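You operate a simulated robot arm through the tools that you are given. There is no shell and no other tool. Be economical: measure what you need, move in short steps, check, and stop when the job is done.

The job below is to be done with a simulated robot arm. You get a single attempt, and the scene is never put back.

TASK
Load the blue case from the cart into the printer and close the door.
Fine: clamp it, put the cart's flap up again, push the shelf in before the door.

Only the result counts: the job must be done as asked and must still hold three seconds after the hand-in. Knocking over, shifting, dropping, spilling or breaking anything else fails it.

THE ROBOT
A 6-joint arm with a four-finger gripper on a trunk, on a base that drives. Base frame: it is fixed to the floor where the robot stands at the start and does not move with it; the origin is under the middle of the robot, x ahead of it, y to its left, z up. Units: m, degrees, N and s.
It reaches about 0.929 m from its shoulder. Its first joint turns from -166.0 to 166.0 degrees. Places, roughly: black case latch [-1.1, 2.5, 0.3]; black case slider [-1.3, 2.6, 0.3]; blue case latch [0.7, 0.5, 0.6]; blue case slider [0.8, 0.6, 0.6]; brown case [1.25, 0, 0.5]; cart flap [0.8, 0.4, 0.4]; cart pedal [0.8, 0.8, 0.1]; front door [0.7, -0.3, 0.5]; left clamp [1.1, 0.3, 0.4]; magazine shelf [1.3, 0.1, 0.3]; rails on the slide [1.3, 0.2, 0.3]; right clamp [1.2, -0.2, 0.3]. Payload 3.43 kg.
Tool frame: the origin (TCP) lies between the finger pads and is the grasp point; the fingertips stand 0.03 m ahead of it; z points along the fingers, y is the line along which they close. The gripper opens to 0.12 m. The gripper's body begins 0.085 m behind the TCP.
Orientation is that of the tool frame in the base frame, as [roll, pitch, yaw] about the fixed x, y, z axes, in that order (R = Rz(yaw) Ry(pitch) Rx(roll)). With the fingers straight down and closing along the base's y, the tool's x points along the base's -x, its y along +y and its z along -z.

THE INTERFACE
- The arm moves only by the tool play_rows. Its arguments are lists of equal length, an entry for each row: "offset": the shift along the tool's x, y, z in m, a list of three; "angular": the turn, a rotation vector about the tool's x, y, z in degrees, a list of three; "jaw": the opening in per cent of the stroke, from 0 (shut) to 100 (fully open). In form: {"offset": [[tx, ty, tz], ...], "angular": [[wx, wy, wz], ...], "jaw": [jaw, ...]}. A call has 1 to 20 rows; each row is the pose to reach, as a shift and turn from the pose commanded when the call began, along the tool's axes at that moment. Each row takes 0.2 s and may step no farther than 0.05 m and 8.6 degrees from the row before; otherwise, or with a gripper value out of range, the whole call is refused. A pose out of reach is approached as far as the arm can. The call stops where the force on the tool passes 90 N (or 10 N more than at its start, if that is more) or the arm is blocked; 0.2 s more then pass. Each finger halts on what it meets, pressing with about 32 N; the grip force reading is that of the motor and also rises with nothing between the fingers. The clock runs only during rows and for 0.2 s after the last one: add rows that repeat a pose to give the fingers time. The reply holds the time, the measured pose of the TCP, the force on the tool along the base axes, the opening and the grip force, in the units named above and with some noise, with the torque about the TCP (base axes, N m) and any sound that the robot's microphone picked up, and new pictures: "pictures" is both (left out), scene, wrist or none.
- Cameras (640 x 400 px; columns grow to the right, rows downward): "scene" is now at [0.0385, 0.1267, 1.655]; the picture's right is [-0.22, -0.98, 0.00], its down [-0.89, 0.20, -0.41] and it looks along [0.40, -0.09, -0.91] (base axes); focal length 281 px, centre (320, 200). "wrist" rides on the gripper at [0.071, -0.017, -0.12] in the tool frame; the picture's right is [0.23, 0.97, 0.00], its down [-0.81, 0.19, -0.55] and it looks along [-0.54, 0.13, 0.83] (tool axes); focal length 275 px, centre (320, 200).
- move_column(by): slides the trunk up (or, below 0, down) by that many m; the arm and the scene camera ride with it, the base frame stays. It gives what a move gives, with no picture.
- steer(legs): drives the robot by 1 to 6 legs, each [ahead, left, turn to the left] in m, m and degrees, along the robot's own axes; the way and the turn of a leg run together, so that a leg with both is an arc; at most 1.5 m and 180 degrees a leg. The arm and the cameras ride along, it lands a little off, and it stops where it bumps. It gives what a move gives, and a new picture of the scene camera.
- pan_tilt(pan, tilt): turns the head with the scene camera to pan (to the left, within 120 degrees either way) and tilt (down, from -29 to 69), counted from straight ahead of the robot. It gives what a move gives, and a new picture of the scene camera.
- probe_pixels(camera, pixels): for up to 12 pixels [column, row] of the newest picture of that camera ("zoom" is the newest enlarged one), the place [x, y, z] in the base frame of the surface seen there, good to about 0.003 m. The clock stands still meanwhile.
- close_up(camera, box): a new picture of the part [left, top, right, bottom] of that camera's present view, enlarged. The clock stands still meanwhile.
- job_done(): hands the job in; it is judged then, once.

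Work in short steps. Measure before you move; look again where a grasp or a placing could have gone wrong, and mend it. You have 80 turns and 260 pictures in all, those below and enlarged ones among them. Open the gripper and draw the arm clear of the work before you hand the job in, unless the task says otherwise; then end with one line.

The tools are called as a command line: name --argument value ..., lists and objects as JSON in quotes. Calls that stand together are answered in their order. play_rows: Moves the arm, as the interface text tells. Its arguments: {"type":"object","properties":{"offset":{"type":"array","items":{"type":"array","items":{"type":"number"}}},"angular":{"type":"array","items":{"type":"array","items":{"type":"number"}}},"jaw":{"type":"array","items":{"type":"number"}},"pictures":{"type":"string","enum":["both","scene","wrist","none"]}},"required":["offset","angular","jaw"]} The other tools are called the same way: move_column (by) slides the trunk up or down; steer (legs) drives the base; pan_tilt (pan, tilt) turns the head that bears the scene camera; probe_pixels (camera, pixels) gives the place of the surface under pixels of a picture; close_up (camera, box) takes an enlarged picture of a part of a camera's view; job_done () hands the job in.

At the start:

```text
time: 0.0
ee_pos: [0.4064, 0.0466, 0.5119]
tool_rot: [-180.0, 0.1, -180.0]
contact_force: [0.0, -0.3, -0.2]
torque: [0.0, 0.01, -0.03]
width: 0.12
grip_force: 0.0
trunk travel left (down, up): [-0.187, 0.253]
robot x, y, heading: [0.0014, 0.0029, -0.1]
head pan, tilt: [-12.5, 65.9]
```

scene: 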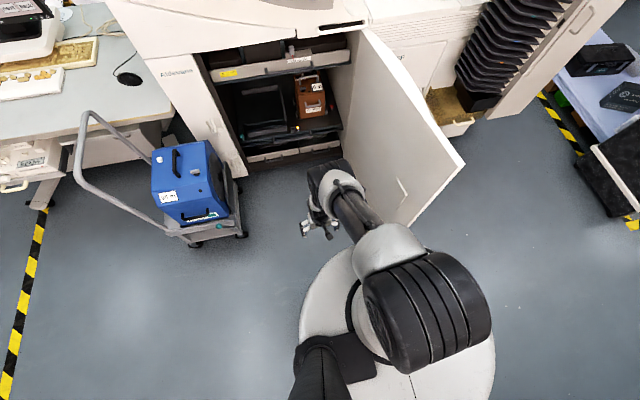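
wrist: 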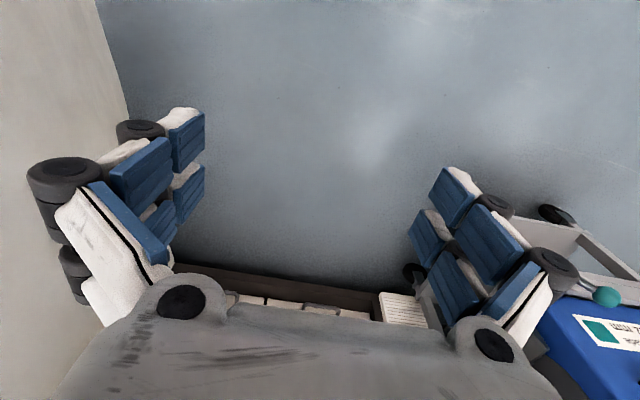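

The scene shows the blue case on the cart (~190,180) and the open printer (~280,100). I'll enlarge both to understand the mechanism.

close_up --camera "scene" --box '[60, 90, 260, 260]'

close_up --camera "scene" --box '[190, 20, 370, 170]'

```text
2.35 times, centred on (160, 175) of scene
```

zoom: 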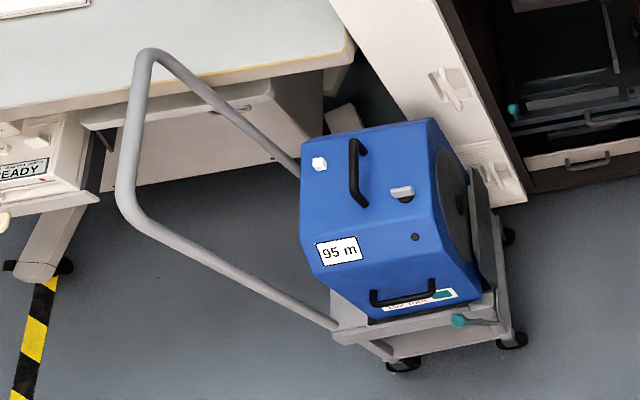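

```text
2.67 times, centred on (280, 95) of scene
```

zoom: 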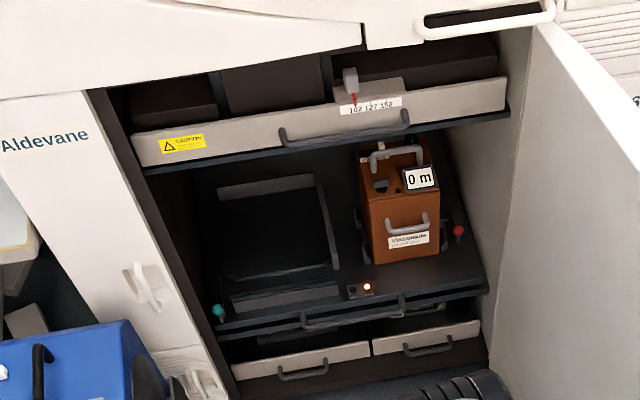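

I'll enlarge the cart edge with the teal knob and measure the main points.

close_up --camera "scene" --box '[145, 130, 257, 250]'

probe_pixels --camera "scene" --pixels '[[153, 147], [210, 140], [163, 202], [216, 207], [172, 150], [178, 172], [188, 168], [164, 224], [205, 218], [240, 178], [228, 205], [246, 236]]'

probe_pixels --camera "scene" --pixels '[[250, 137], [273, 110], [312, 77], [313, 88], [302, 135], [262, 135], [320, 112], [300, 128], [248, 87], [272, 140], [315, 88], [461, 165]]'

```text
3.33 times, centred on (201, 190) of scene
```

zoom: 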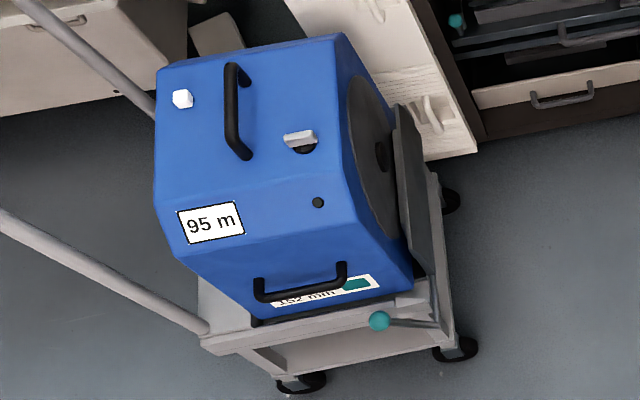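

```text
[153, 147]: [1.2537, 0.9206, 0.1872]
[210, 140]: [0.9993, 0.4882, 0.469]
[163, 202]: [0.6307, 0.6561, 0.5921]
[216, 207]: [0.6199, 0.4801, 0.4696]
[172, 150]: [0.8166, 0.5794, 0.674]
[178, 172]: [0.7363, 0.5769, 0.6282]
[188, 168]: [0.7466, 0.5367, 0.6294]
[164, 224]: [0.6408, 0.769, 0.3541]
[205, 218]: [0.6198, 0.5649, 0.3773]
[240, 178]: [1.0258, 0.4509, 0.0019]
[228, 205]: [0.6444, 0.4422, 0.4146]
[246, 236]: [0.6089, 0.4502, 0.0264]
```

```text
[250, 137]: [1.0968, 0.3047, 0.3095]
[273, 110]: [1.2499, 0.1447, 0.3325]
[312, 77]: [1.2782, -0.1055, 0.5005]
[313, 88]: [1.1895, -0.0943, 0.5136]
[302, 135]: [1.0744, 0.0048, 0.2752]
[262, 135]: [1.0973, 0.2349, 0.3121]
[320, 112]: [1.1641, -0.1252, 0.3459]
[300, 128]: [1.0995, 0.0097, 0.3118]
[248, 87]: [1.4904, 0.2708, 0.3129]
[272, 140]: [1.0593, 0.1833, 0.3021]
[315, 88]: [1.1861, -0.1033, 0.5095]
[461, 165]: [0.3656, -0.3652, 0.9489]
```

The flap is the dark plate on the cart's -y side with a teal-knobbed bolt. I'll look finer at the printer bay, brown case and upper labels.

close_up --camera "scene" --box '[280, 65, 350, 115]'

close_up --camera "scene" --box '[235, 75, 325, 150]'

close_up --camera "scene" --box '[150, 135, 230, 185]'

pan_tilt --pan 10 --tilt 40

```text
8.00 times, centred on (315, 90) of scene
```

zoom: 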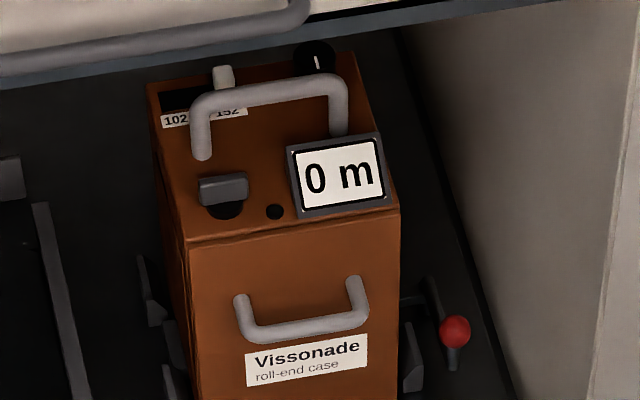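

```text
5.33 times, centred on (280, 112) of scene
```

zoom: 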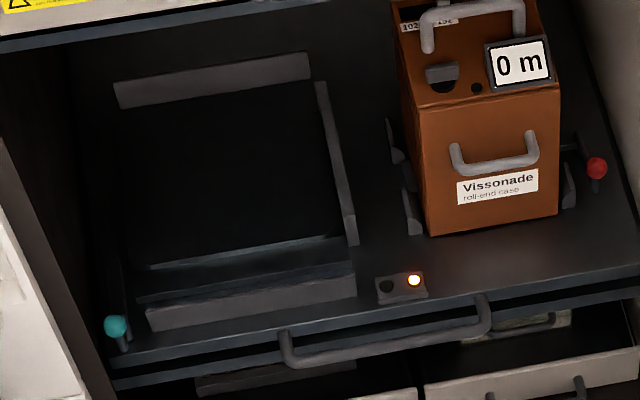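

```text
8.00 times, centred on (190, 160) of scene
```

zoom: 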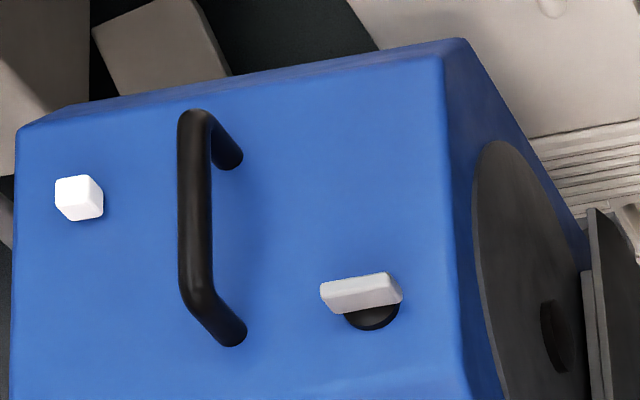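

```text
time: 0.9
ee_pos: [0.4067, 0.0467, 0.5115]
tool_rot: [-180.0, 0.0, -179.9]
contact_force: [-0.8, 0.8, -0.5]
torque: [-0.02, -0.02, 0.03]
width: 0.1201
grip_force: 0.1
trunk travel left (down, up): [-0.187, 0.253]
robot x, y, heading: [0.002, 0.0046, -0.2]
head pan, tilt: [10.0, 40.0]
```

scene: 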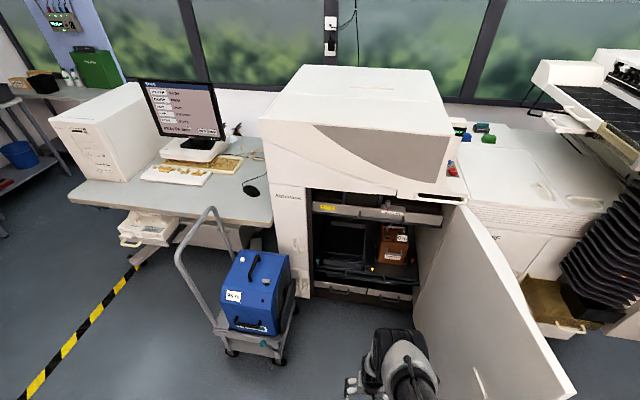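

The monitor (~185,110) may show instructions; I'll read it.

close_up --camera "scene" --box '[140, 75, 230, 145]'

close_up --camera "scene" --box '[215, 245, 305, 345]'

close_up --camera "scene" --box '[300, 190, 430, 310]'

close_up --camera "scene" --box '[0, 0, 130, 120]'

```text
5.71 times, centred on (185, 110) of scene
```

zoom: 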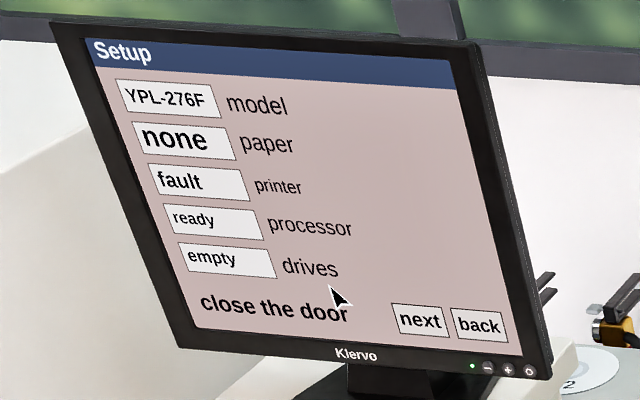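

```text
4.00 times, centred on (260, 295) of scene
```

zoom: 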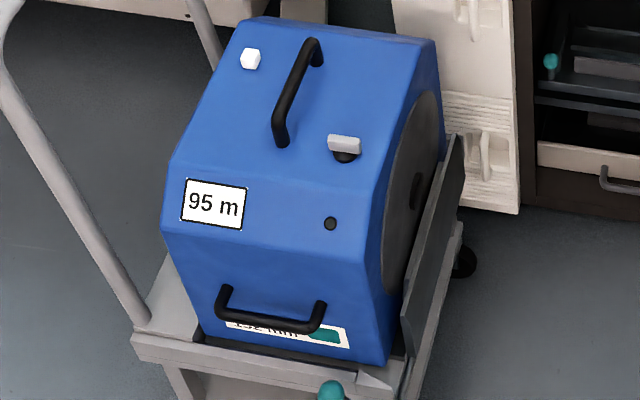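

```text
3.33 times, centred on (365, 250) of scene
```

zoom: 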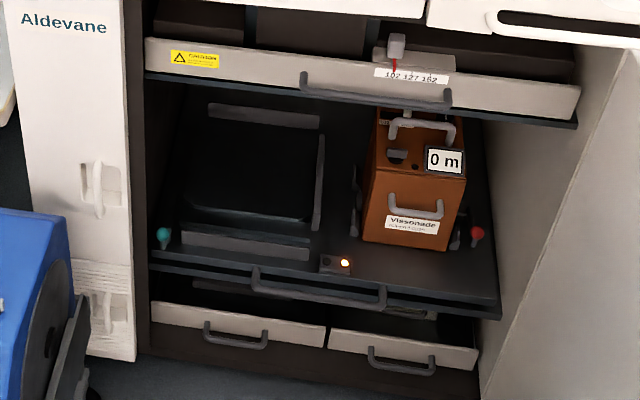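

```text
3.33 times, centred on (65, 60) of scene
```

zoom: 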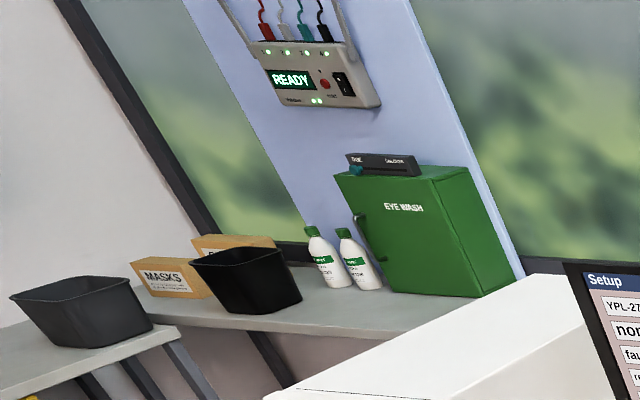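

I'll look down at my own base and nearby clearances, and probe door, shelf rail, and drawer features in the present view first.

probe_pixels --camera "scene" --pixels '[[415, 320], [570, 392], [460, 205], [313, 203], [313, 212], [438, 220], [440, 240], [297, 295], [480, 380], [365, 243], [395, 283], [410, 225]]'

pan_tilt --pan 0 --tilt 69

```text
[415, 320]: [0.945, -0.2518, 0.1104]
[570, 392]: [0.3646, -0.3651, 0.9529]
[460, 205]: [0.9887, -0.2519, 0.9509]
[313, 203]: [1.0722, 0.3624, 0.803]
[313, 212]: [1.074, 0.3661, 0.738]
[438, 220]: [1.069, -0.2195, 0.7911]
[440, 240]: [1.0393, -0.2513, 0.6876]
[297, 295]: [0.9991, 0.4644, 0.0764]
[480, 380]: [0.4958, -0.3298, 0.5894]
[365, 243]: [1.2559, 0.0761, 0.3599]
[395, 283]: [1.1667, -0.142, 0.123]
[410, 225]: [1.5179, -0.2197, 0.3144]
```

```text
time: 1.8
ee_pos: [0.407, 0.0459, 0.5107]
tool_rot: [180.0, 0.0, 180.0]
contact_force: [0.2, -0.6, 0.8]
torque: [0.02, -0.01, 0.01]
width: 0.1201
grip_force: 0.0
trunk travel left (down, up): [-0.187, 0.253]
robot x, y, heading: [0.0007, 0.0006, 0.0]
head pan, tilt: [0.0, 68.8]
```

scene: 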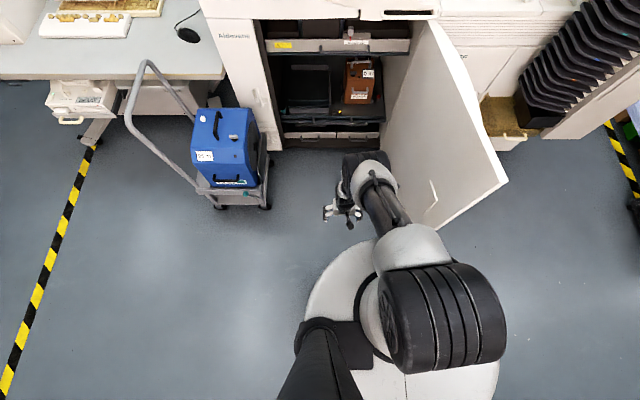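

I'll measure the base disc edge and the arm's shoulder.

probe_pixels --camera "scene" --pixels '[[345, 245], [305, 310], [498, 370], [440, 310], [410, 240], [370, 165], [360, 185], [343, 212], [500, 300], [225, 190], [272, 165], [160, 120]]'

close_up --camera "scene" --box '[255, 20, 395, 150]'

```text
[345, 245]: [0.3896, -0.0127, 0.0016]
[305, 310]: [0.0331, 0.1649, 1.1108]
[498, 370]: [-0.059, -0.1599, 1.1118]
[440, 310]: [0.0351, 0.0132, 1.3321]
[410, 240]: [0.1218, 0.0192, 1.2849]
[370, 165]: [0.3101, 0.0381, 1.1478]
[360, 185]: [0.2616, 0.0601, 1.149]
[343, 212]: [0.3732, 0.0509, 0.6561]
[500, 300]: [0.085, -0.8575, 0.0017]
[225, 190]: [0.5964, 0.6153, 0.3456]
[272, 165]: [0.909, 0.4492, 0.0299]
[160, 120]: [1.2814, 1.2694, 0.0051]
```

```text
3.08 times, centred on (325, 85) of scene
```

zoom: 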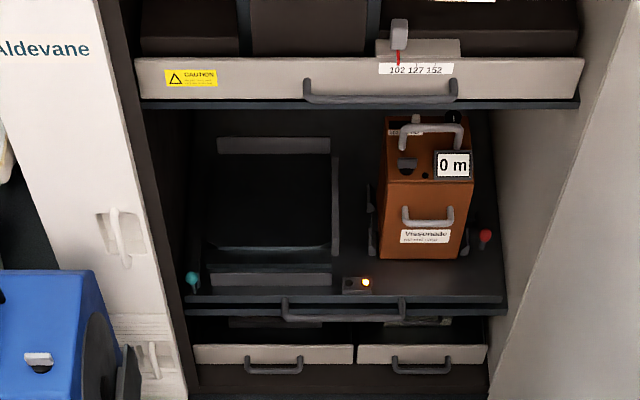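

The "disc" is the trunk top; the shoulder is near z≈1.2, so I need the trunk low for the shelf handle (z≈0.30). Lowering the column and driving a little ahead.

move_column --by -0.15

steer --legs '[[0.38, 0.04, 0]]'

pan_tilt --pan 10 --tilt 55

```text
time: 3.6
ee_pos: [0.4059, 0.0477, 0.3611]
tool_rot: [-180.0, 0.1, -179.9]
contact_force: [-0.2, 0.1, -0.2]
torque: [-0.01, -0.02, -0.02]
width: 0.1201
grip_force: 0.0
trunk travel left (down, up): [-0.037, 0.403]
robot x, y, heading: [0.002, 0.0012, 0.0]
head pan, tilt: [0.0, 68.8]
```

```text
time: 6.0
ee_pos: [0.7839, 0.0882, 0.3611]
tool_rot: [180.0, 0.1, -179.9]
contact_force: [0.5, 0.1, -0.2]
torque: [0.02, 0.0, 0.0]
width: 0.1201
grip_force: 0.1
trunk travel left (down, up): [-0.037, 0.403]
robot x, y, heading: [0.3775, 0.04, 0.3]
head pan, tilt: [0.0, 68.8]
```

scene: 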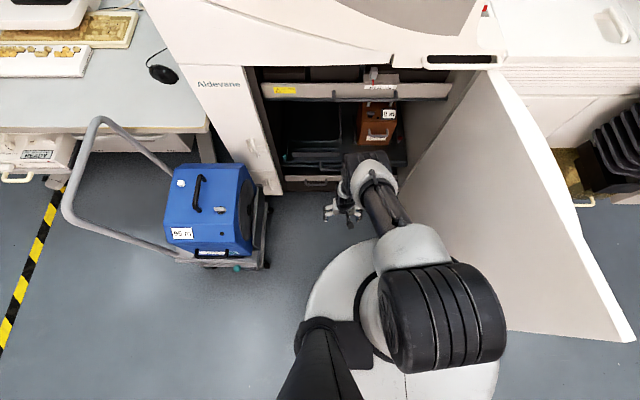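

```text
time: 6.8
ee_pos: [0.7836, 0.0874, 0.3611]
tool_rot: [179.9, 0.0, -179.9]
contact_force: [-0.2, -0.1, -0.2]
torque: [0.01, -0.03, -0.03]
width: 0.1202
grip_force: 0.0
trunk travel left (down, up): [-0.037, 0.403]
robot x, y, heading: [0.3787, 0.0403, 0.2]
head pan, tilt: [10.0, 55.0]
```

scene: 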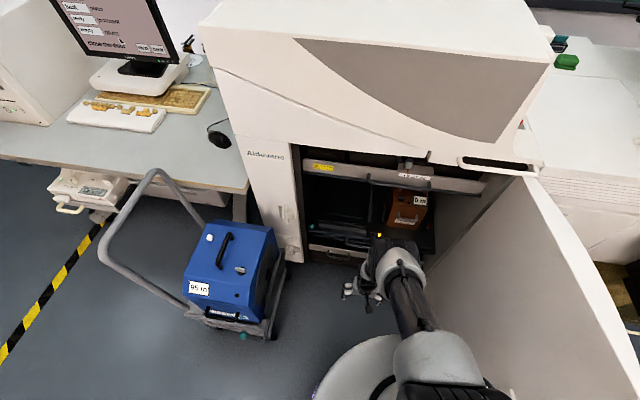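

Tilting the gripper to point forward-down, then rolling it 90° to close around the shelf's horizontal handle bar.

play_rows --offset '[[0, 0, 0], [0, 0, 0], [0, 0, 0], [0, 0, 0], [0, 0, 0], [0, 0, 0], [0, 0, 0]]' --angular '[[0, -8, 0], [0, -16, 0], [0, -24, 0], [0, -32, 0], [0, -40, 0], [0, -48, 0], [0, -55, 0]]' --jaw '[60, 60, 60, 60, 60, 60, 60]' --pictures "wrist"

play_rows --offset '[[0, 0, 0], [0, 0, 0], [0, 0, 0], [0, 0, 0], [0, 0, 0], [0, 0, 0], [0, 0, 0], [0, 0, 0], [0, 0, 0], [0, 0, 0], [0, 0, 0]]' --angular '[[0, 0, 8.2], [0, 0, 16.4], [0, 0, 24.6], [0, 0, 32.8], [0, 0, 41], [0, 0, 49.2], [0, 0, 57.4], [0, 0, 65.6], [0, 0, 73.8], [0, 0, 82], [0, 0, 90]]' --jaw '[60, 60, 60, 60, 60, 60, 60, 60, 60, 60, 60]'

```text
time: 8.3
ee_pos: [0.8082, 0.0957, 0.4681]
tool_rot: [-180.0, 54.9, -179.9]
contact_force: [-0.6, -0.4, 1.0]
torque: [0.03, -0.02, 0.0]
width: 0.072
grip_force: 0.0
out of reach, approached as far as the arm can: row 1, 3, 4, 5, 6, 7
trunk travel left (down, up): [-0.037, 0.403]
robot x, y, heading: [0.3771, 0.0376, 0.3]
head pan, tilt: [10.0, 55.0]
```

wrist: 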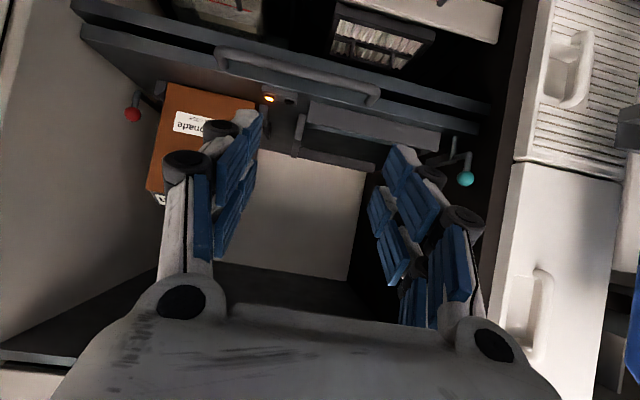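

```text
time: 10.8
ee_pos: [0.8085, 0.094, 0.4674]
tool_rot: [125.0, -0.1, 90.0]
contact_force: [0.2, 0.1, -0.2]
torque: [0.03, -0.01, 0.02]
width: 0.0718
grip_force: 0.0
trunk travel left (down, up): [-0.037, 0.403]
robot x, y, heading: [0.3842, 0.0415, -0.0]
head pan, tilt: [10.0, 55.0]
```

scene: 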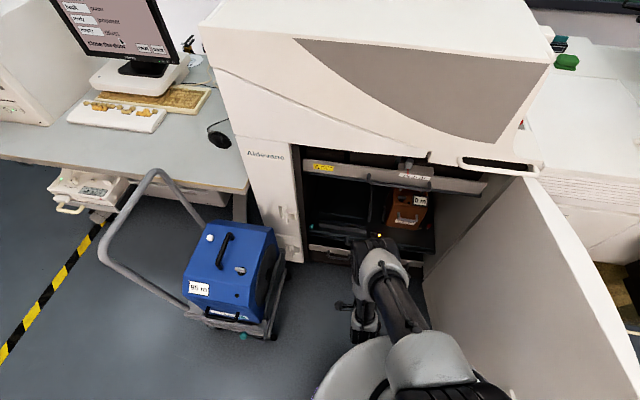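
wrist: 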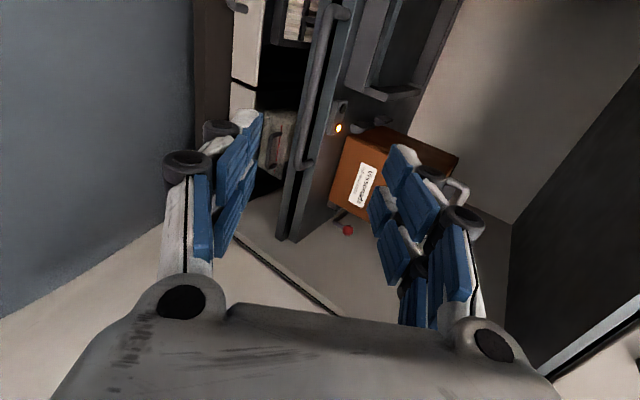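

The handle bar shows in the wrist view from ~(340,10) to (300,165). I'll measure it and the shelf face.

probe_pixels --camera "wrist" --pixels '[[330, 40], [318, 80], [308, 120], [303, 158], [340, 13], [322, 100], [345, 70], [295, 225], [348, 230]]'

close_up --camera "wrist" --box '[240, 0, 460, 250]'

```text
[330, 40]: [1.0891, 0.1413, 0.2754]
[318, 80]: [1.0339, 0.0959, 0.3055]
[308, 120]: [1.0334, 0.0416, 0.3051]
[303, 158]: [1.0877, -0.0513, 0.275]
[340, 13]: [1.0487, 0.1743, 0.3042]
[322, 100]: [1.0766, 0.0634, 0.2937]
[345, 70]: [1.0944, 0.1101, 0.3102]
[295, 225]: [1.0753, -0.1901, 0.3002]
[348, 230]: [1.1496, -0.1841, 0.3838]
```

```text
1.60 times, centred on (350, 125) of wrist
```

zoom: 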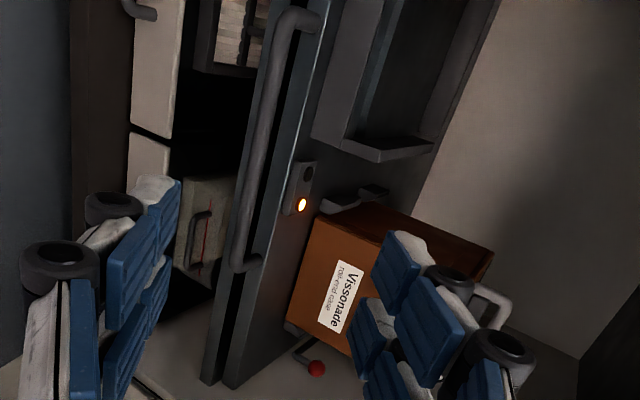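

Handle bar centre is ≈(1.04, 0.09, 0.300), shelf face at x≈1.076. Lowering the trunk fully and testing reach toward it.

move_column --by -0.035

play_rows --offset '[[0, -0.008, 0.03], [0, -0.016, 0.06], [0, -0.024, 0.09], [0, -0.032, 0.12], [0, -0.036, 0.135]]' --angular '[[0, 0, 0], [0, 0, 0], [0, 0, 0], [0, 0, 0], [0, 0, 0]]' --jaw '[40, 40, 40, 40, 40]' --pictures "wrist"

```text
time: 11.5
ee_pos: [0.8082, 0.0938, 0.4333]
tool_rot: [125.1, 0.0, 90.1]
contact_force: [0.2, 0.5, -0.4]
torque: [-0.01, 0.0, -0.05]
width: 0.0719
grip_force: 0.1
trunk travel left (down, up): [-0.002, 0.438]
robot x, y, heading: [0.379, 0.0423, -0.2]
head pan, tilt: [10.0, 55.0]
```

```text
time: 12.7
ee_pos: [0.8951, 0.0934, 0.4195]
tool_rot: [125.0, -0.1, 90.2]
contact_force: [0.1, 0.0, 0.6]
torque: [0.01, -0.02, -0.02]
width: 0.0482
grip_force: 0.1
out of reach, approached as far as the arm can: row 1, 2, 3, 4, 5
trunk travel left (down, up): [-0.002, 0.438]
robot x, y, heading: [0.376, 0.0425, 0.2]
head pan, tilt: [10.0, 55.0]
```

wrist: 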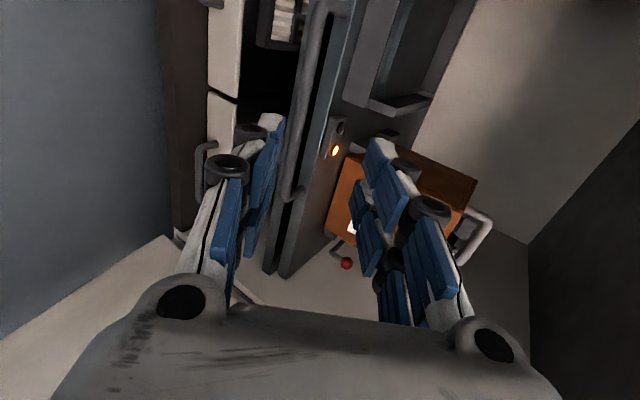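

The arm can't get low with that tilt; a straight-down grasp should. First check the upper drawer's front and handle for clearance.

probe_pixels --camera "scene" --pixels '[[400, 182], [345, 178], [380, 177], [450, 187], [470, 192], [320, 172]]'

play_rows --offset '[[0, 0, 0], [0, 0, 0], [0, 0, 0], [0, 0, 0], [0, 0, 0], [0, 0, 0], [0, 0, 0]]' --angular '[[8, 0, 0], [16, 0, 0], [24, 0, 0], [32, 0, 0], [40, 0, 0], [48, 0, 0], [55, 0, 0]]' --jaw '[40, 40, 40, 40, 40, 40, 30]'

```text
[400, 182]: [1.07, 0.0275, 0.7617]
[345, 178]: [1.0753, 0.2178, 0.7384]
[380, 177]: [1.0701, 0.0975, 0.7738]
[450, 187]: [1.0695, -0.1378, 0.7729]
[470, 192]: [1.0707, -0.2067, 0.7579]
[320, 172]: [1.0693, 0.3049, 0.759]
```

```text
time: 14.3
ee_pos: [0.8959, 0.0934, 0.4206]
tool_rot: [-180.0, 0.3, 90.1]
contact_force: [0.5, 0.1, -0.7]
torque: [0.03, 0.03, -0.04]
width: 0.036
grip_force: 0.0
trunk travel left (down, up): [-0.002, 0.438]
robot x, y, heading: [0.377, 0.0392, 0.2]
head pan, tilt: [10.0, 55.0]
```

scene: 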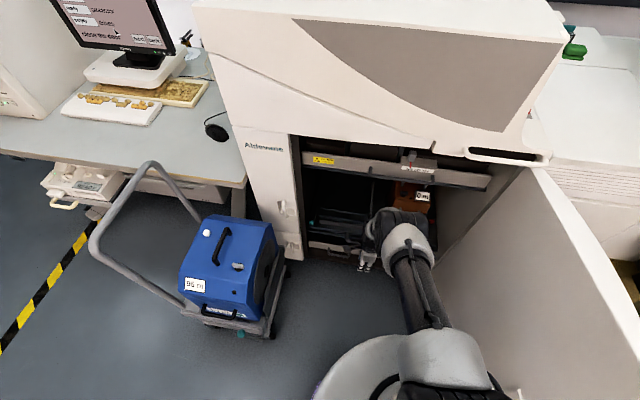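
wrist: 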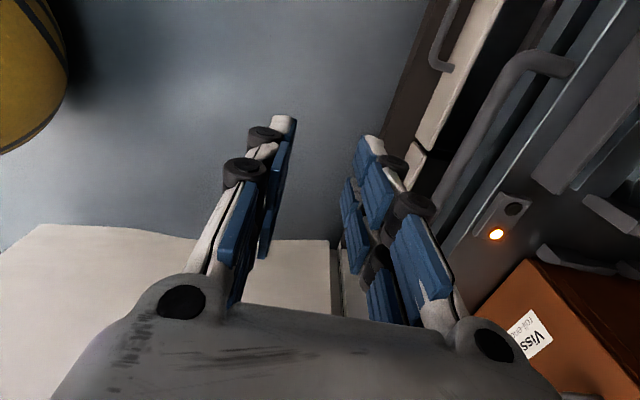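

Straight down works. I'll probe the wrist's height/extent at (395,225) to judge clearance with the upper panel (x≈1.07, z≈0.73+).

probe_pixels --camera "scene" --pixels '[[395, 215], [385, 225], [410, 240], [430, 280], [375, 222], [372, 262], [425, 215]]'

```text
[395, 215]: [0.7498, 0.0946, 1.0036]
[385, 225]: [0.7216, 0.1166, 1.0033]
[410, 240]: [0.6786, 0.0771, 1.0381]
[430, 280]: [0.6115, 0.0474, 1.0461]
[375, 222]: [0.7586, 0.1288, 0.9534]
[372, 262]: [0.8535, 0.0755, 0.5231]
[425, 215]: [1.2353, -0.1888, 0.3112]
```

Wrist sits below the panel, fine. Driving ahead 0.137 m to put the gripper above the handle bar.

steer --legs '[[0.137, 0, 0]]'

play_rows --offset '[[0, 0, 0.0]]' --angular '[[0, 0, 0]]' --jaw '[34]' --pictures "wrist"

```text
time: 15.7
ee_pos: [1.0321, 0.0924, 0.4206]
tool_rot: [179.9, 0.1, 90.0]
contact_force: [0.1, -0.6, -0.4]
torque: [0.0, -0.01, 0.02]
width: 0.036
grip_force: 0.1
trunk travel left (down, up): [-0.002, 0.438]
robot x, y, heading: [0.5175, 0.0436, -0.4]
head pan, tilt: [10.0, 55.0]
```

scene: 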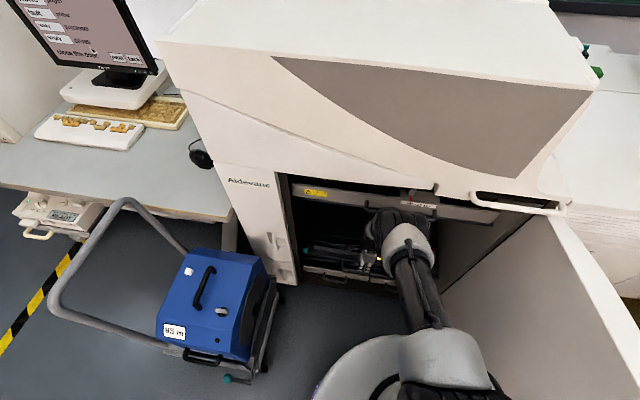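

```text
time: 16.1
ee_pos: [1.0317, 0.0931, 0.4209]
tool_rot: [180.0, 0.0, 90.0]
contact_force: [0.3, -0.4, -0.2]
torque: [0.01, -0.04, -0.02]
width: 0.0409
grip_force: 0.1
trunk travel left (down, up): [-0.002, 0.438]
robot x, y, heading: [0.5141, 0.0423, 0.0]
head pan, tilt: [10.0, 55.0]
```

wrist: 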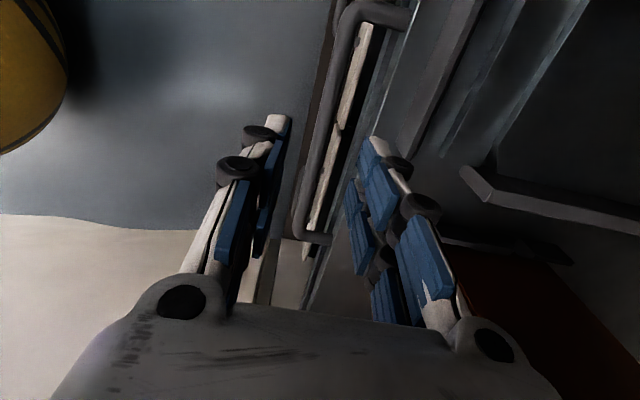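

The bar (≈(320,120)) runs between the fingers; measure it and the slot behind it.

probe_pixels --camera "wrist" --pixels '[[328, 90], [318, 130], [309, 170], [300, 210], [377, 80], [350, 150], [325, 235]]'

```text
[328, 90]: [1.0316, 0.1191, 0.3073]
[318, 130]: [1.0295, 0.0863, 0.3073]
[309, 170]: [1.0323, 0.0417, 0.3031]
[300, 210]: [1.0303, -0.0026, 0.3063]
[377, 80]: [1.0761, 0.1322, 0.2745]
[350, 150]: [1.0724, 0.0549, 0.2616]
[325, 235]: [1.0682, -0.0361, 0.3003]
```

Bar centred at x≈1.031. Descending 0.118 m onto it, then closing.

play_rows --offset '[[0, 0, 0.04], [0, 0, 0.08], [0, 0, 0.105], [0, 0, 0.118], [0, 0, 0.118]]' --angular '[[0, 0, 0], [0, 0, 0], [0, 0, 0], [0, 0, 0], [0, 0, 0]]' --jaw '[34, 34, 34, 34, 34]' --pictures "wrist"

play_rows --offset '[[0, 0, 0], [0, 0, 0], [0, 0, 0]]' --angular '[[0, 0, 0], [0, 0, 0], [0, 0, 0]]' --jaw '[0, 0, 0]' --pictures "wrist"

```text
time: 17.3
ee_pos: [1.0051, 0.0903, 0.3607]
tool_rot: [-180.0, 0.0, 90.0]
contact_force: [-0.2, -1.0, -0.5]
torque: [0.03, 0.01, -0.01]
width: 0.0404
grip_force: 0.0
out of reach, approached as far as the arm can: row 2, 3, 4, 5
trunk travel left (down, up): [-0.002, 0.438]
robot x, y, heading: [0.5165, 0.0395, -0.1]
head pan, tilt: [10.0, 55.0]
```

wrist: 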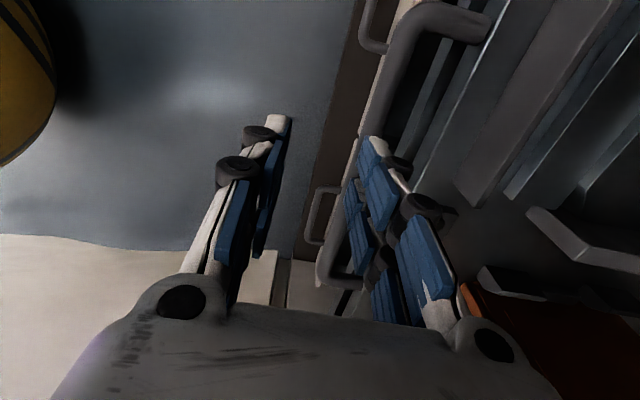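

```text
time: 18.1
ee_pos: [1.0049, 0.0912, 0.3613]
tool_rot: [-180.0, 0.0, 90.0]
contact_force: [0.1, 0.5, 0.3]
torque: [-0.02, 0.01, 0.04]
width: 0.0
grip_force: 19.0
trunk travel left (down, up): [-0.002, 0.438]
robot x, y, heading: [0.5136, 0.0412, 0.3]
head pan, tilt: [10.0, 55.0]
```

wrist: 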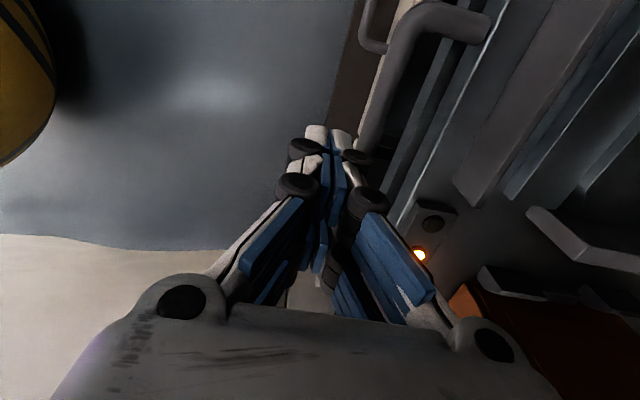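

Out of reach at that stance; I'll raise and draw the arm back, then drive closer so the handle lies ~0.36 m ahead of the shoulder.

play_rows --offset '[[0, -0.03, -0.04], [0, -0.06, -0.08], [0, -0.1, -0.09], [0, -0.14, -0.09]]' --angular '[[0, 0, 0], [0, 0, 0], [0, 0, 0], [0, 0, 0]]' --jaw '[40, 40, 40, 40]' --pictures "none"

steer --legs '[[0.15, 0.01, 0]]'

```text
time: 19.1
ee_pos: [0.8658, 0.0912, 0.4523]
tool_rot: [179.9, 0.0, 90.0]
contact_force: [0.3, -0.3, -0.2]
torque: [-0.01, 0.02, 0.01]
width: 0.0479
grip_force: 0.1
trunk travel left (down, up): [-0.002, 0.438]
robot x, y, heading: [0.5161, 0.0419, -0.1]
head pan, tilt: [10.0, 55.0]
```

```text
time: 20.1
ee_pos: [0.908, 0.0918, 0.4531]
tool_rot: [-179.9, 0.3, 89.8]
contact_force: [-0.5, 0.9, -0.6]
torque: [0.02, -0.01, 0.0]
width: 0.0479
grip_force: 0.1
trunk travel left (down, up): [-0.002, 0.438]
robot x, y, heading: [0.573, 0.0441, -0.1]
head pan, tilt: [10.0, 55.0]
stopped in leg 1: the robot was blocked; the commanded pose is now the measured one
```

scene: 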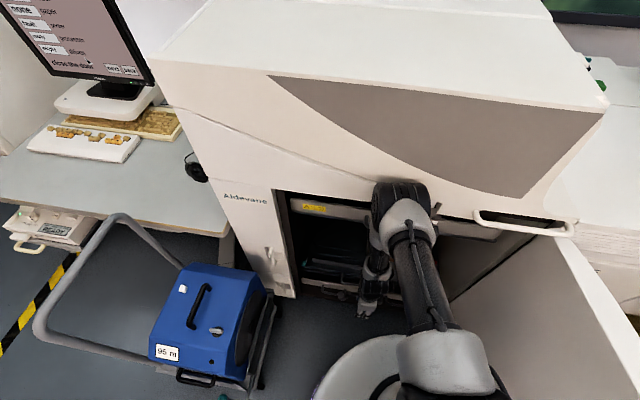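

Blocked at x=0.573 — maybe the elbow met the printer's front. I'll probe it and the door/base region.

probe_pixels --camera "scene" --pixels '[[388, 186], [405, 188], [440, 208], [460, 205], [370, 180], [480, 215], [400, 230]]'

close_up --camera "scene" --box '[260, 170, 500, 400]'

pan_tilt --pan -25 --tilt 68

```text
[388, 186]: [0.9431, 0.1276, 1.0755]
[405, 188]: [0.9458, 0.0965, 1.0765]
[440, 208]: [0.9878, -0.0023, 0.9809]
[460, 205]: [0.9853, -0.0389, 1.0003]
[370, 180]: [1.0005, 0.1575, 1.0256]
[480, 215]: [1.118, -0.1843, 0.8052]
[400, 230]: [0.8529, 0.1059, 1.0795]
```

```text
1.74 times, centred on (380, 285) of scene
```

zoom: 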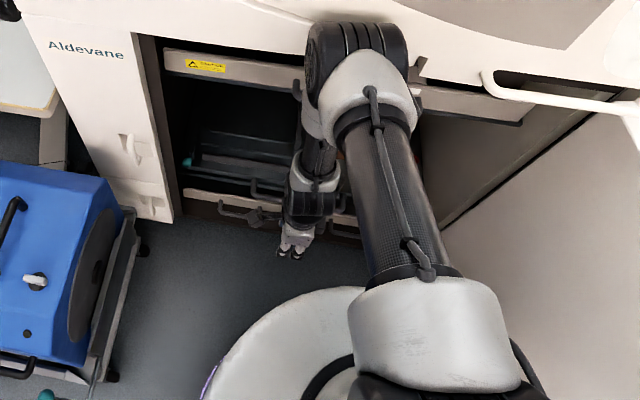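

```text
time: 21.1
ee_pos: [0.912, 0.0918, 0.4552]
tool_rot: [179.7, 0.0, 89.7]
contact_force: [-1.2, -0.1, -0.6]
torque: [0.03, 0.04, 0.0]
width: 0.0482
grip_force: 0.2
trunk travel left (down, up): [-0.002, 0.438]
robot x, y, heading: [0.5789, 0.0445, -0.0]
head pan, tilt: [-25.0, 68.0]
```

scene: 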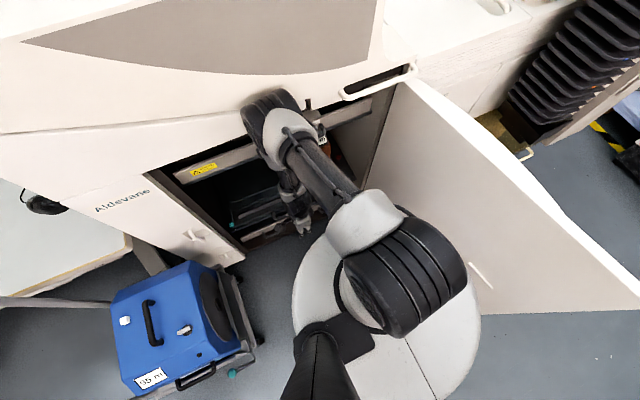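

The elbow touched the printer front. Backing off 0.08 m and extending the arm low (z≈0.36), where the elbow tucks back, then approach with the base.

steer --legs '[[-0.08, 0, 0]]'

play_rows --offset '[[0, 0.02, 0.03], [0, 0.05, 0.06], [0, 0.08, 0.08], [0, 0.1, 0.09]]' --angular '[[0, 0, 0], [0, 0, 0], [0, 0, 0], [0, 0, 0]]' --jaw '[36, 36, 36, 36]' --pictures "scene"

```text
time: 22.2
ee_pos: [0.8405, 0.0925, 0.45]
tool_rot: [-179.2, 0.1, 89.7]
contact_force: [-0.1, 0.3, -0.2]
torque: [-0.03, -0.02, 0.01]
width: 0.0478
grip_force: 0.0
trunk travel left (down, up): [-0.002, 0.438]
robot x, y, heading: [0.4962, 0.0472, 0.3]
head pan, tilt: [-25.0, 68.0]
```

scene: 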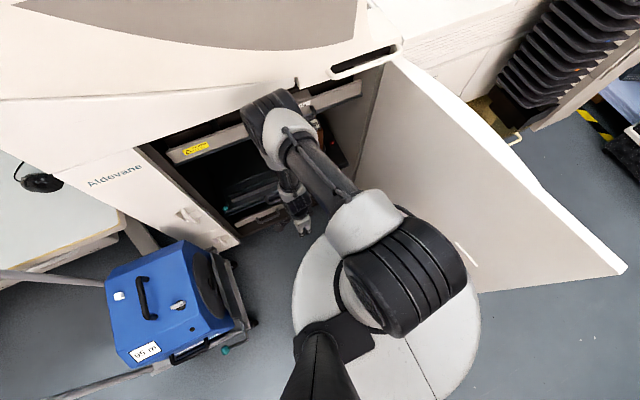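

```text
time: 23.2
ee_pos: [0.9391, 0.0924, 0.3566]
tool_rot: [-179.1, 0.2, 89.7]
contact_force: [1.6, -0.1, 0.0]
torque: [-0.01, 0.02, 0.0]
width: 0.0433
grip_force: 0.0
trunk travel left (down, up): [-0.002, 0.438]
robot x, y, heading: [0.499, 0.0466, -0.0]
head pan, tilt: [-25.0, 68.0]
```

scene: 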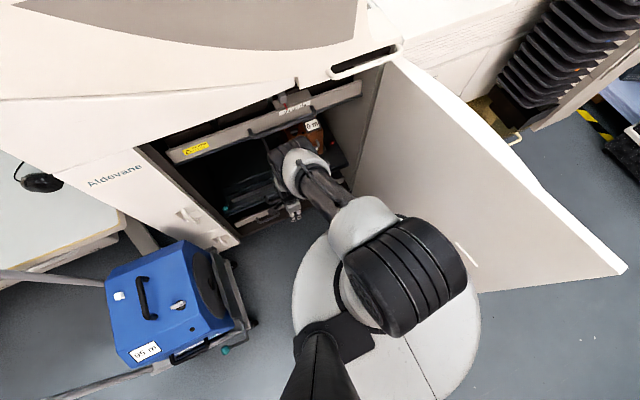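

Elbow is tucked. Draw the arm back 0.03 and drive ahead 0.122 so the fingers straddle the bar from above.

play_rows --offset '[[0, -0.03, 0]]' --angular '[[0, 0, 0]]' --jaw '[36]' --pictures "none"

steer --legs '[[0.122, 0, 0]]'

play_rows --offset '[[0, 0, 0.0]]' --angular '[[0, 0, 0]]' --jaw '[36]' --pictures "wrist"

```text
time: 23.6
ee_pos: [0.9093, 0.0915, 0.3575]
tool_rot: [-179.2, 0.1, 89.6]
contact_force: [0.7, -0.7, 1.5]
torque: [0.03, 0.0, -0.01]
width: 0.0431
grip_force: 0.1
trunk travel left (down, up): [-0.002, 0.438]
robot x, y, heading: [0.4962, 0.0482, -0.2]
head pan, tilt: [-25.0, 68.0]
```

```text
time: 25.0
ee_pos: [0.9872, 0.0887, 0.3473]
tool_rot: [-176.2, 0.6, 90.1]
contact_force: [0.3, -0.5, 0.0]
torque: [-0.01, 0.01, -0.01]
width: 0.0431
grip_force: 0.0
trunk travel left (down, up): [-0.002, 0.438]
robot x, y, heading: [0.615, 0.0429, 0.1]
head pan, tilt: [-25.0, 68.0]
stopped in leg 1: the robot was blocked; the commanded pose is now the measured one
```

scene: 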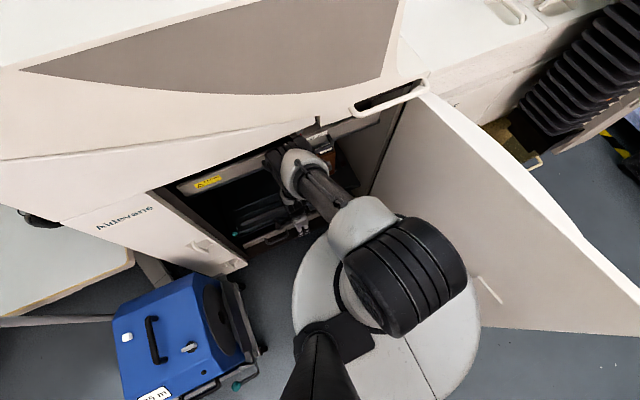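

```text
time: 25.4
ee_pos: [0.9878, 0.0886, 0.3468]
tool_rot: [-176.2, 0.6, 90.1]
contact_force: [-1.1, -0.2, 0.0]
torque: [0.0, 0.04, -0.03]
width: 0.0431
grip_force: 0.0
trunk travel left (down, up): [-0.002, 0.438]
robot x, y, heading: [0.6185, 0.0418, -0.0]
head pan, tilt: [-25.0, 68.0]
```

wrist: 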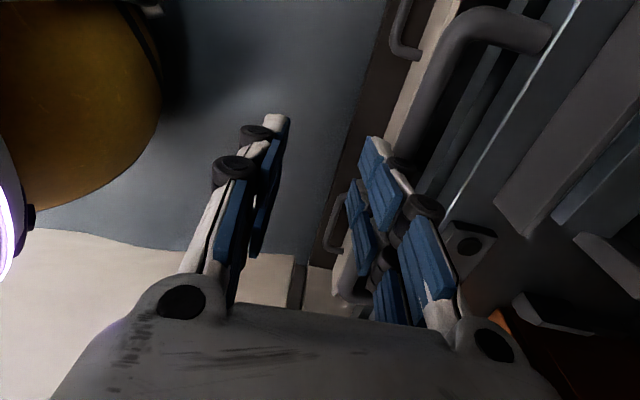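

Elbow blocked again, since the raised pose bends the arm. Better: keep the arm stretched and do the vertical approach with the trunk. Back off, raise column, then re-stretch.

steer --legs '[[-0.1, 0, 0]]'

move_column --by 0.06

play_rows --offset '[[0, 0.03, 0.03], [0, 0.03, 0.04]]' --angular '[[-2, 0, 0], [-3.8, 0, 0]]' --jaw '[36, 36]' --pictures "scene"

```text
time: 26.6
ee_pos: [0.8971, 0.0903, 0.347]
tool_rot: [-176.5, 0.5, 90.2]
contact_force: [-0.2, 0.2, 0.3]
torque: [-0.01, -0.01, -0.01]
width: 0.0431
grip_force: 0.2
trunk travel left (down, up): [-0.002, 0.438]
robot x, y, heading: [0.5181, 0.0421, 0.3]
head pan, tilt: [-25.0, 68.0]
```

scene: 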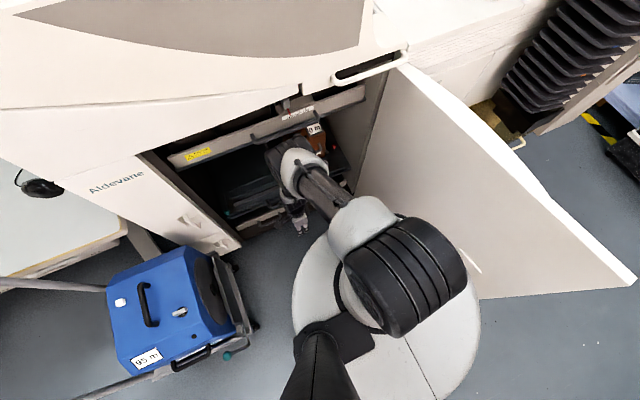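

```text
time: 27.6
ee_pos: [0.8964, 0.0905, 0.4077]
tool_rot: [-176.3, 0.5, 90.1]
contact_force: [0.0, -0.1, -0.7]
torque: [-0.01, -0.02, 0.01]
width: 0.0431
grip_force: 0.0
trunk travel left (down, up): [-0.062, 0.378]
robot x, y, heading: [0.5213, 0.0464, 0.1]
head pan, tilt: [-25.0, 68.0]
```

```text
time: 28.1
ee_pos: [0.9191, 0.0887, 0.3839]
tool_rot: [179.8, 0.5, 90.1]
contact_force: [0.0, -0.8, -0.8]
torque: [0.01, 0.01, 0.0]
width: 0.0433
grip_force: 0.1
out of reach, approached as far as the arm can: row 1, 2
trunk travel left (down, up): [-0.062, 0.378]
robot x, y, heading: [0.5181, 0.0435, 0.4]
head pan, tilt: [-25.0, 68.0]
```

scene: 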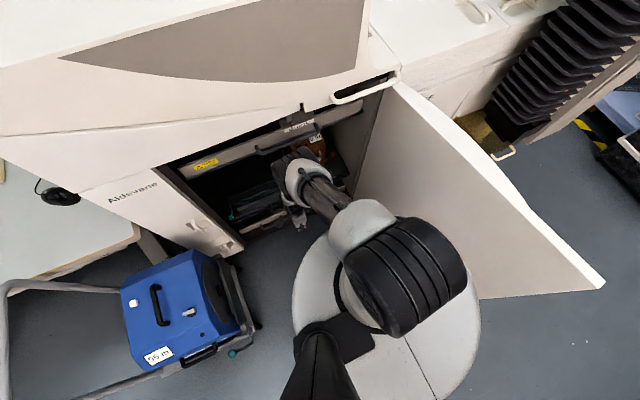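

Limit here is z≈0.324 with trunk down; a bit closer lowers it. Pull the arm in 0.03 while staying stretched and drive ahead.

play_rows --offset '[[0, -0.03, 0.009]]' --angular '[[0, 0, 0]]' --jaw '[36]' --pictures "none"

steer --legs '[[0.09, 0, 0]]'

```text
time: 28.6
ee_pos: [0.8886, 0.0884, 0.3775]
tool_rot: [179.9, 0.5, 90.0]
contact_force: [0.3, 1.2, 0.2]
torque: [-0.03, 0.02, -0.02]
width: 0.0431
grip_force: 0.1
out of reach, approached as far as the arm can: row 1
trunk travel left (down, up): [-0.062, 0.378]
robot x, y, heading: [0.5189, 0.0451, 0.1]
head pan, tilt: [-25.0, 68.0]
```

```text
time: 29.7
ee_pos: [0.978, 0.0881, 0.3779]
tool_rot: [179.9, 0.6, 90.1]
contact_force: [1.1, 0.8, 0.8]
torque: [-0.04, -0.02, -0.04]
width: 0.0433
grip_force: 0.1
trunk travel left (down, up): [-0.062, 0.378]
robot x, y, heading: [0.61, 0.0464, 0.3]
head pan, tilt: [-25.0, 68.0]
```

scene: 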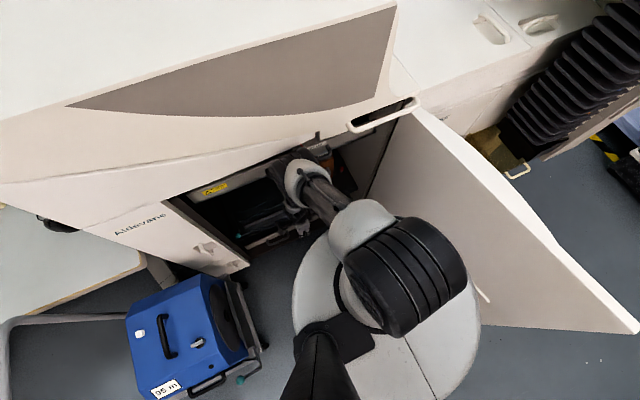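

No contact yet; moving another 0.052 m.

steer --legs '[[0.052, 0, 0]]'

play_rows --offset '[[0, 0, 0]]' --angular '[[0, 0, 0]]' --jaw '[36]' --pictures "wrist"

```text
time: 30.6
ee_pos: [0.9831, 0.0869, 0.3738]
tool_rot: [-179.4, 0.6, 90.2]
contact_force: [-1.5, -0.4, 2.6]
torque: [-0.05, -0.14, 0.03]
width: 0.0434
grip_force: 0.1
trunk travel left (down, up): [-0.062, 0.378]
robot x, y, heading: [0.6299, 0.0415, 0.1]
head pan, tilt: [-25.0, 68.0]
stopped in leg 1: the robot was blocked; the commanded pose is now the measured one
```

scene: 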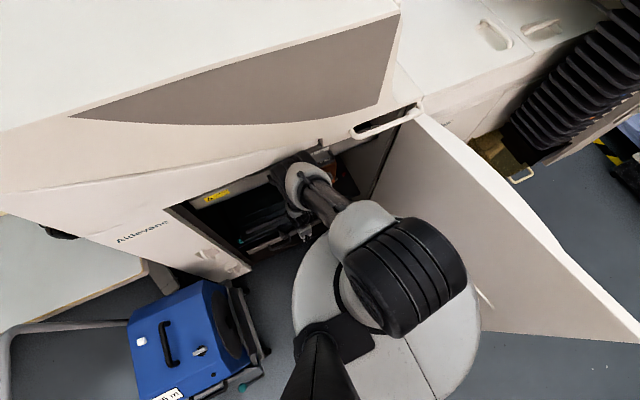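

```text
time: 31.2
ee_pos: [0.9516, 0.0834, 0.3497]
tool_rot: [-175.7, 0.9, 90.3]
contact_force: [0.2, -0.5, -0.2]
torque: [0.01, 0.05, -0.02]
width: 0.0434
grip_force: 0.0
trunk travel left (down, up): [-0.062, 0.378]
robot x, y, heading: [0.6302, 0.0433, -0.2]
head pan, tilt: [-25.0, 68.0]
stopped in row 1: the arm was blocked; the commanded pose is now the measured one
```

wrist: 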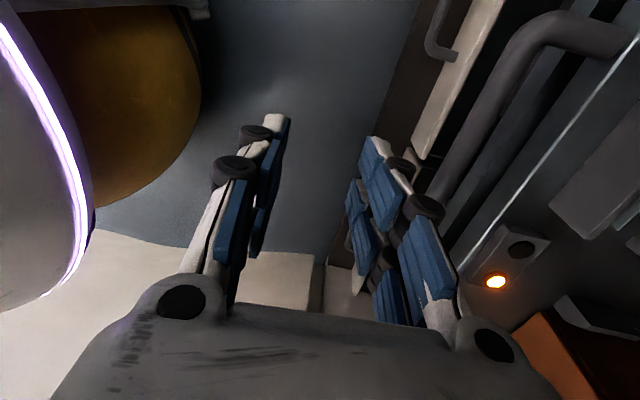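

Blocked again at 0.63. I'll find exactly what the elbow meets.

close_up --camera "scene" --box '[220, 110, 400, 260]'

probe_pixels --camera "scene" --pixels '[[285, 162], [300, 155], [320, 160], [325, 145], [310, 150], [290, 150], [325, 168], [275, 180], [335, 145], [330, 185]]'

```text
2.67 times, centred on (310, 185) of scene
```

zoom: 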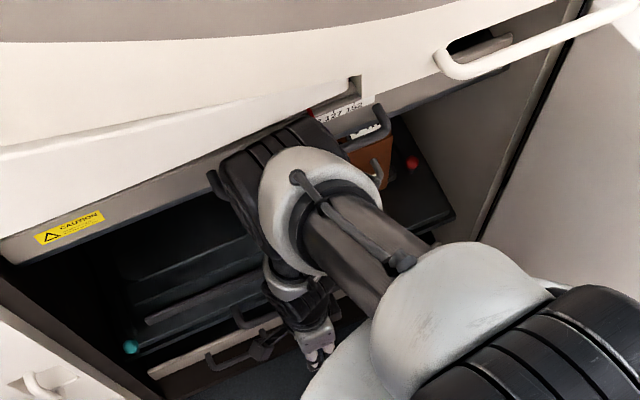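

```text
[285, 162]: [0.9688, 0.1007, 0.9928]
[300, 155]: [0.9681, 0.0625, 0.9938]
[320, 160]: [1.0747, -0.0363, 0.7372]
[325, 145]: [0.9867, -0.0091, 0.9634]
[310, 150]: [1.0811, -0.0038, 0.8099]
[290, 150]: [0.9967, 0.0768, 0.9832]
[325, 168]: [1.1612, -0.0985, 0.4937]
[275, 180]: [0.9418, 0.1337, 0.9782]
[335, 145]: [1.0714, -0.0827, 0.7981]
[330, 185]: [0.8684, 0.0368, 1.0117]
```

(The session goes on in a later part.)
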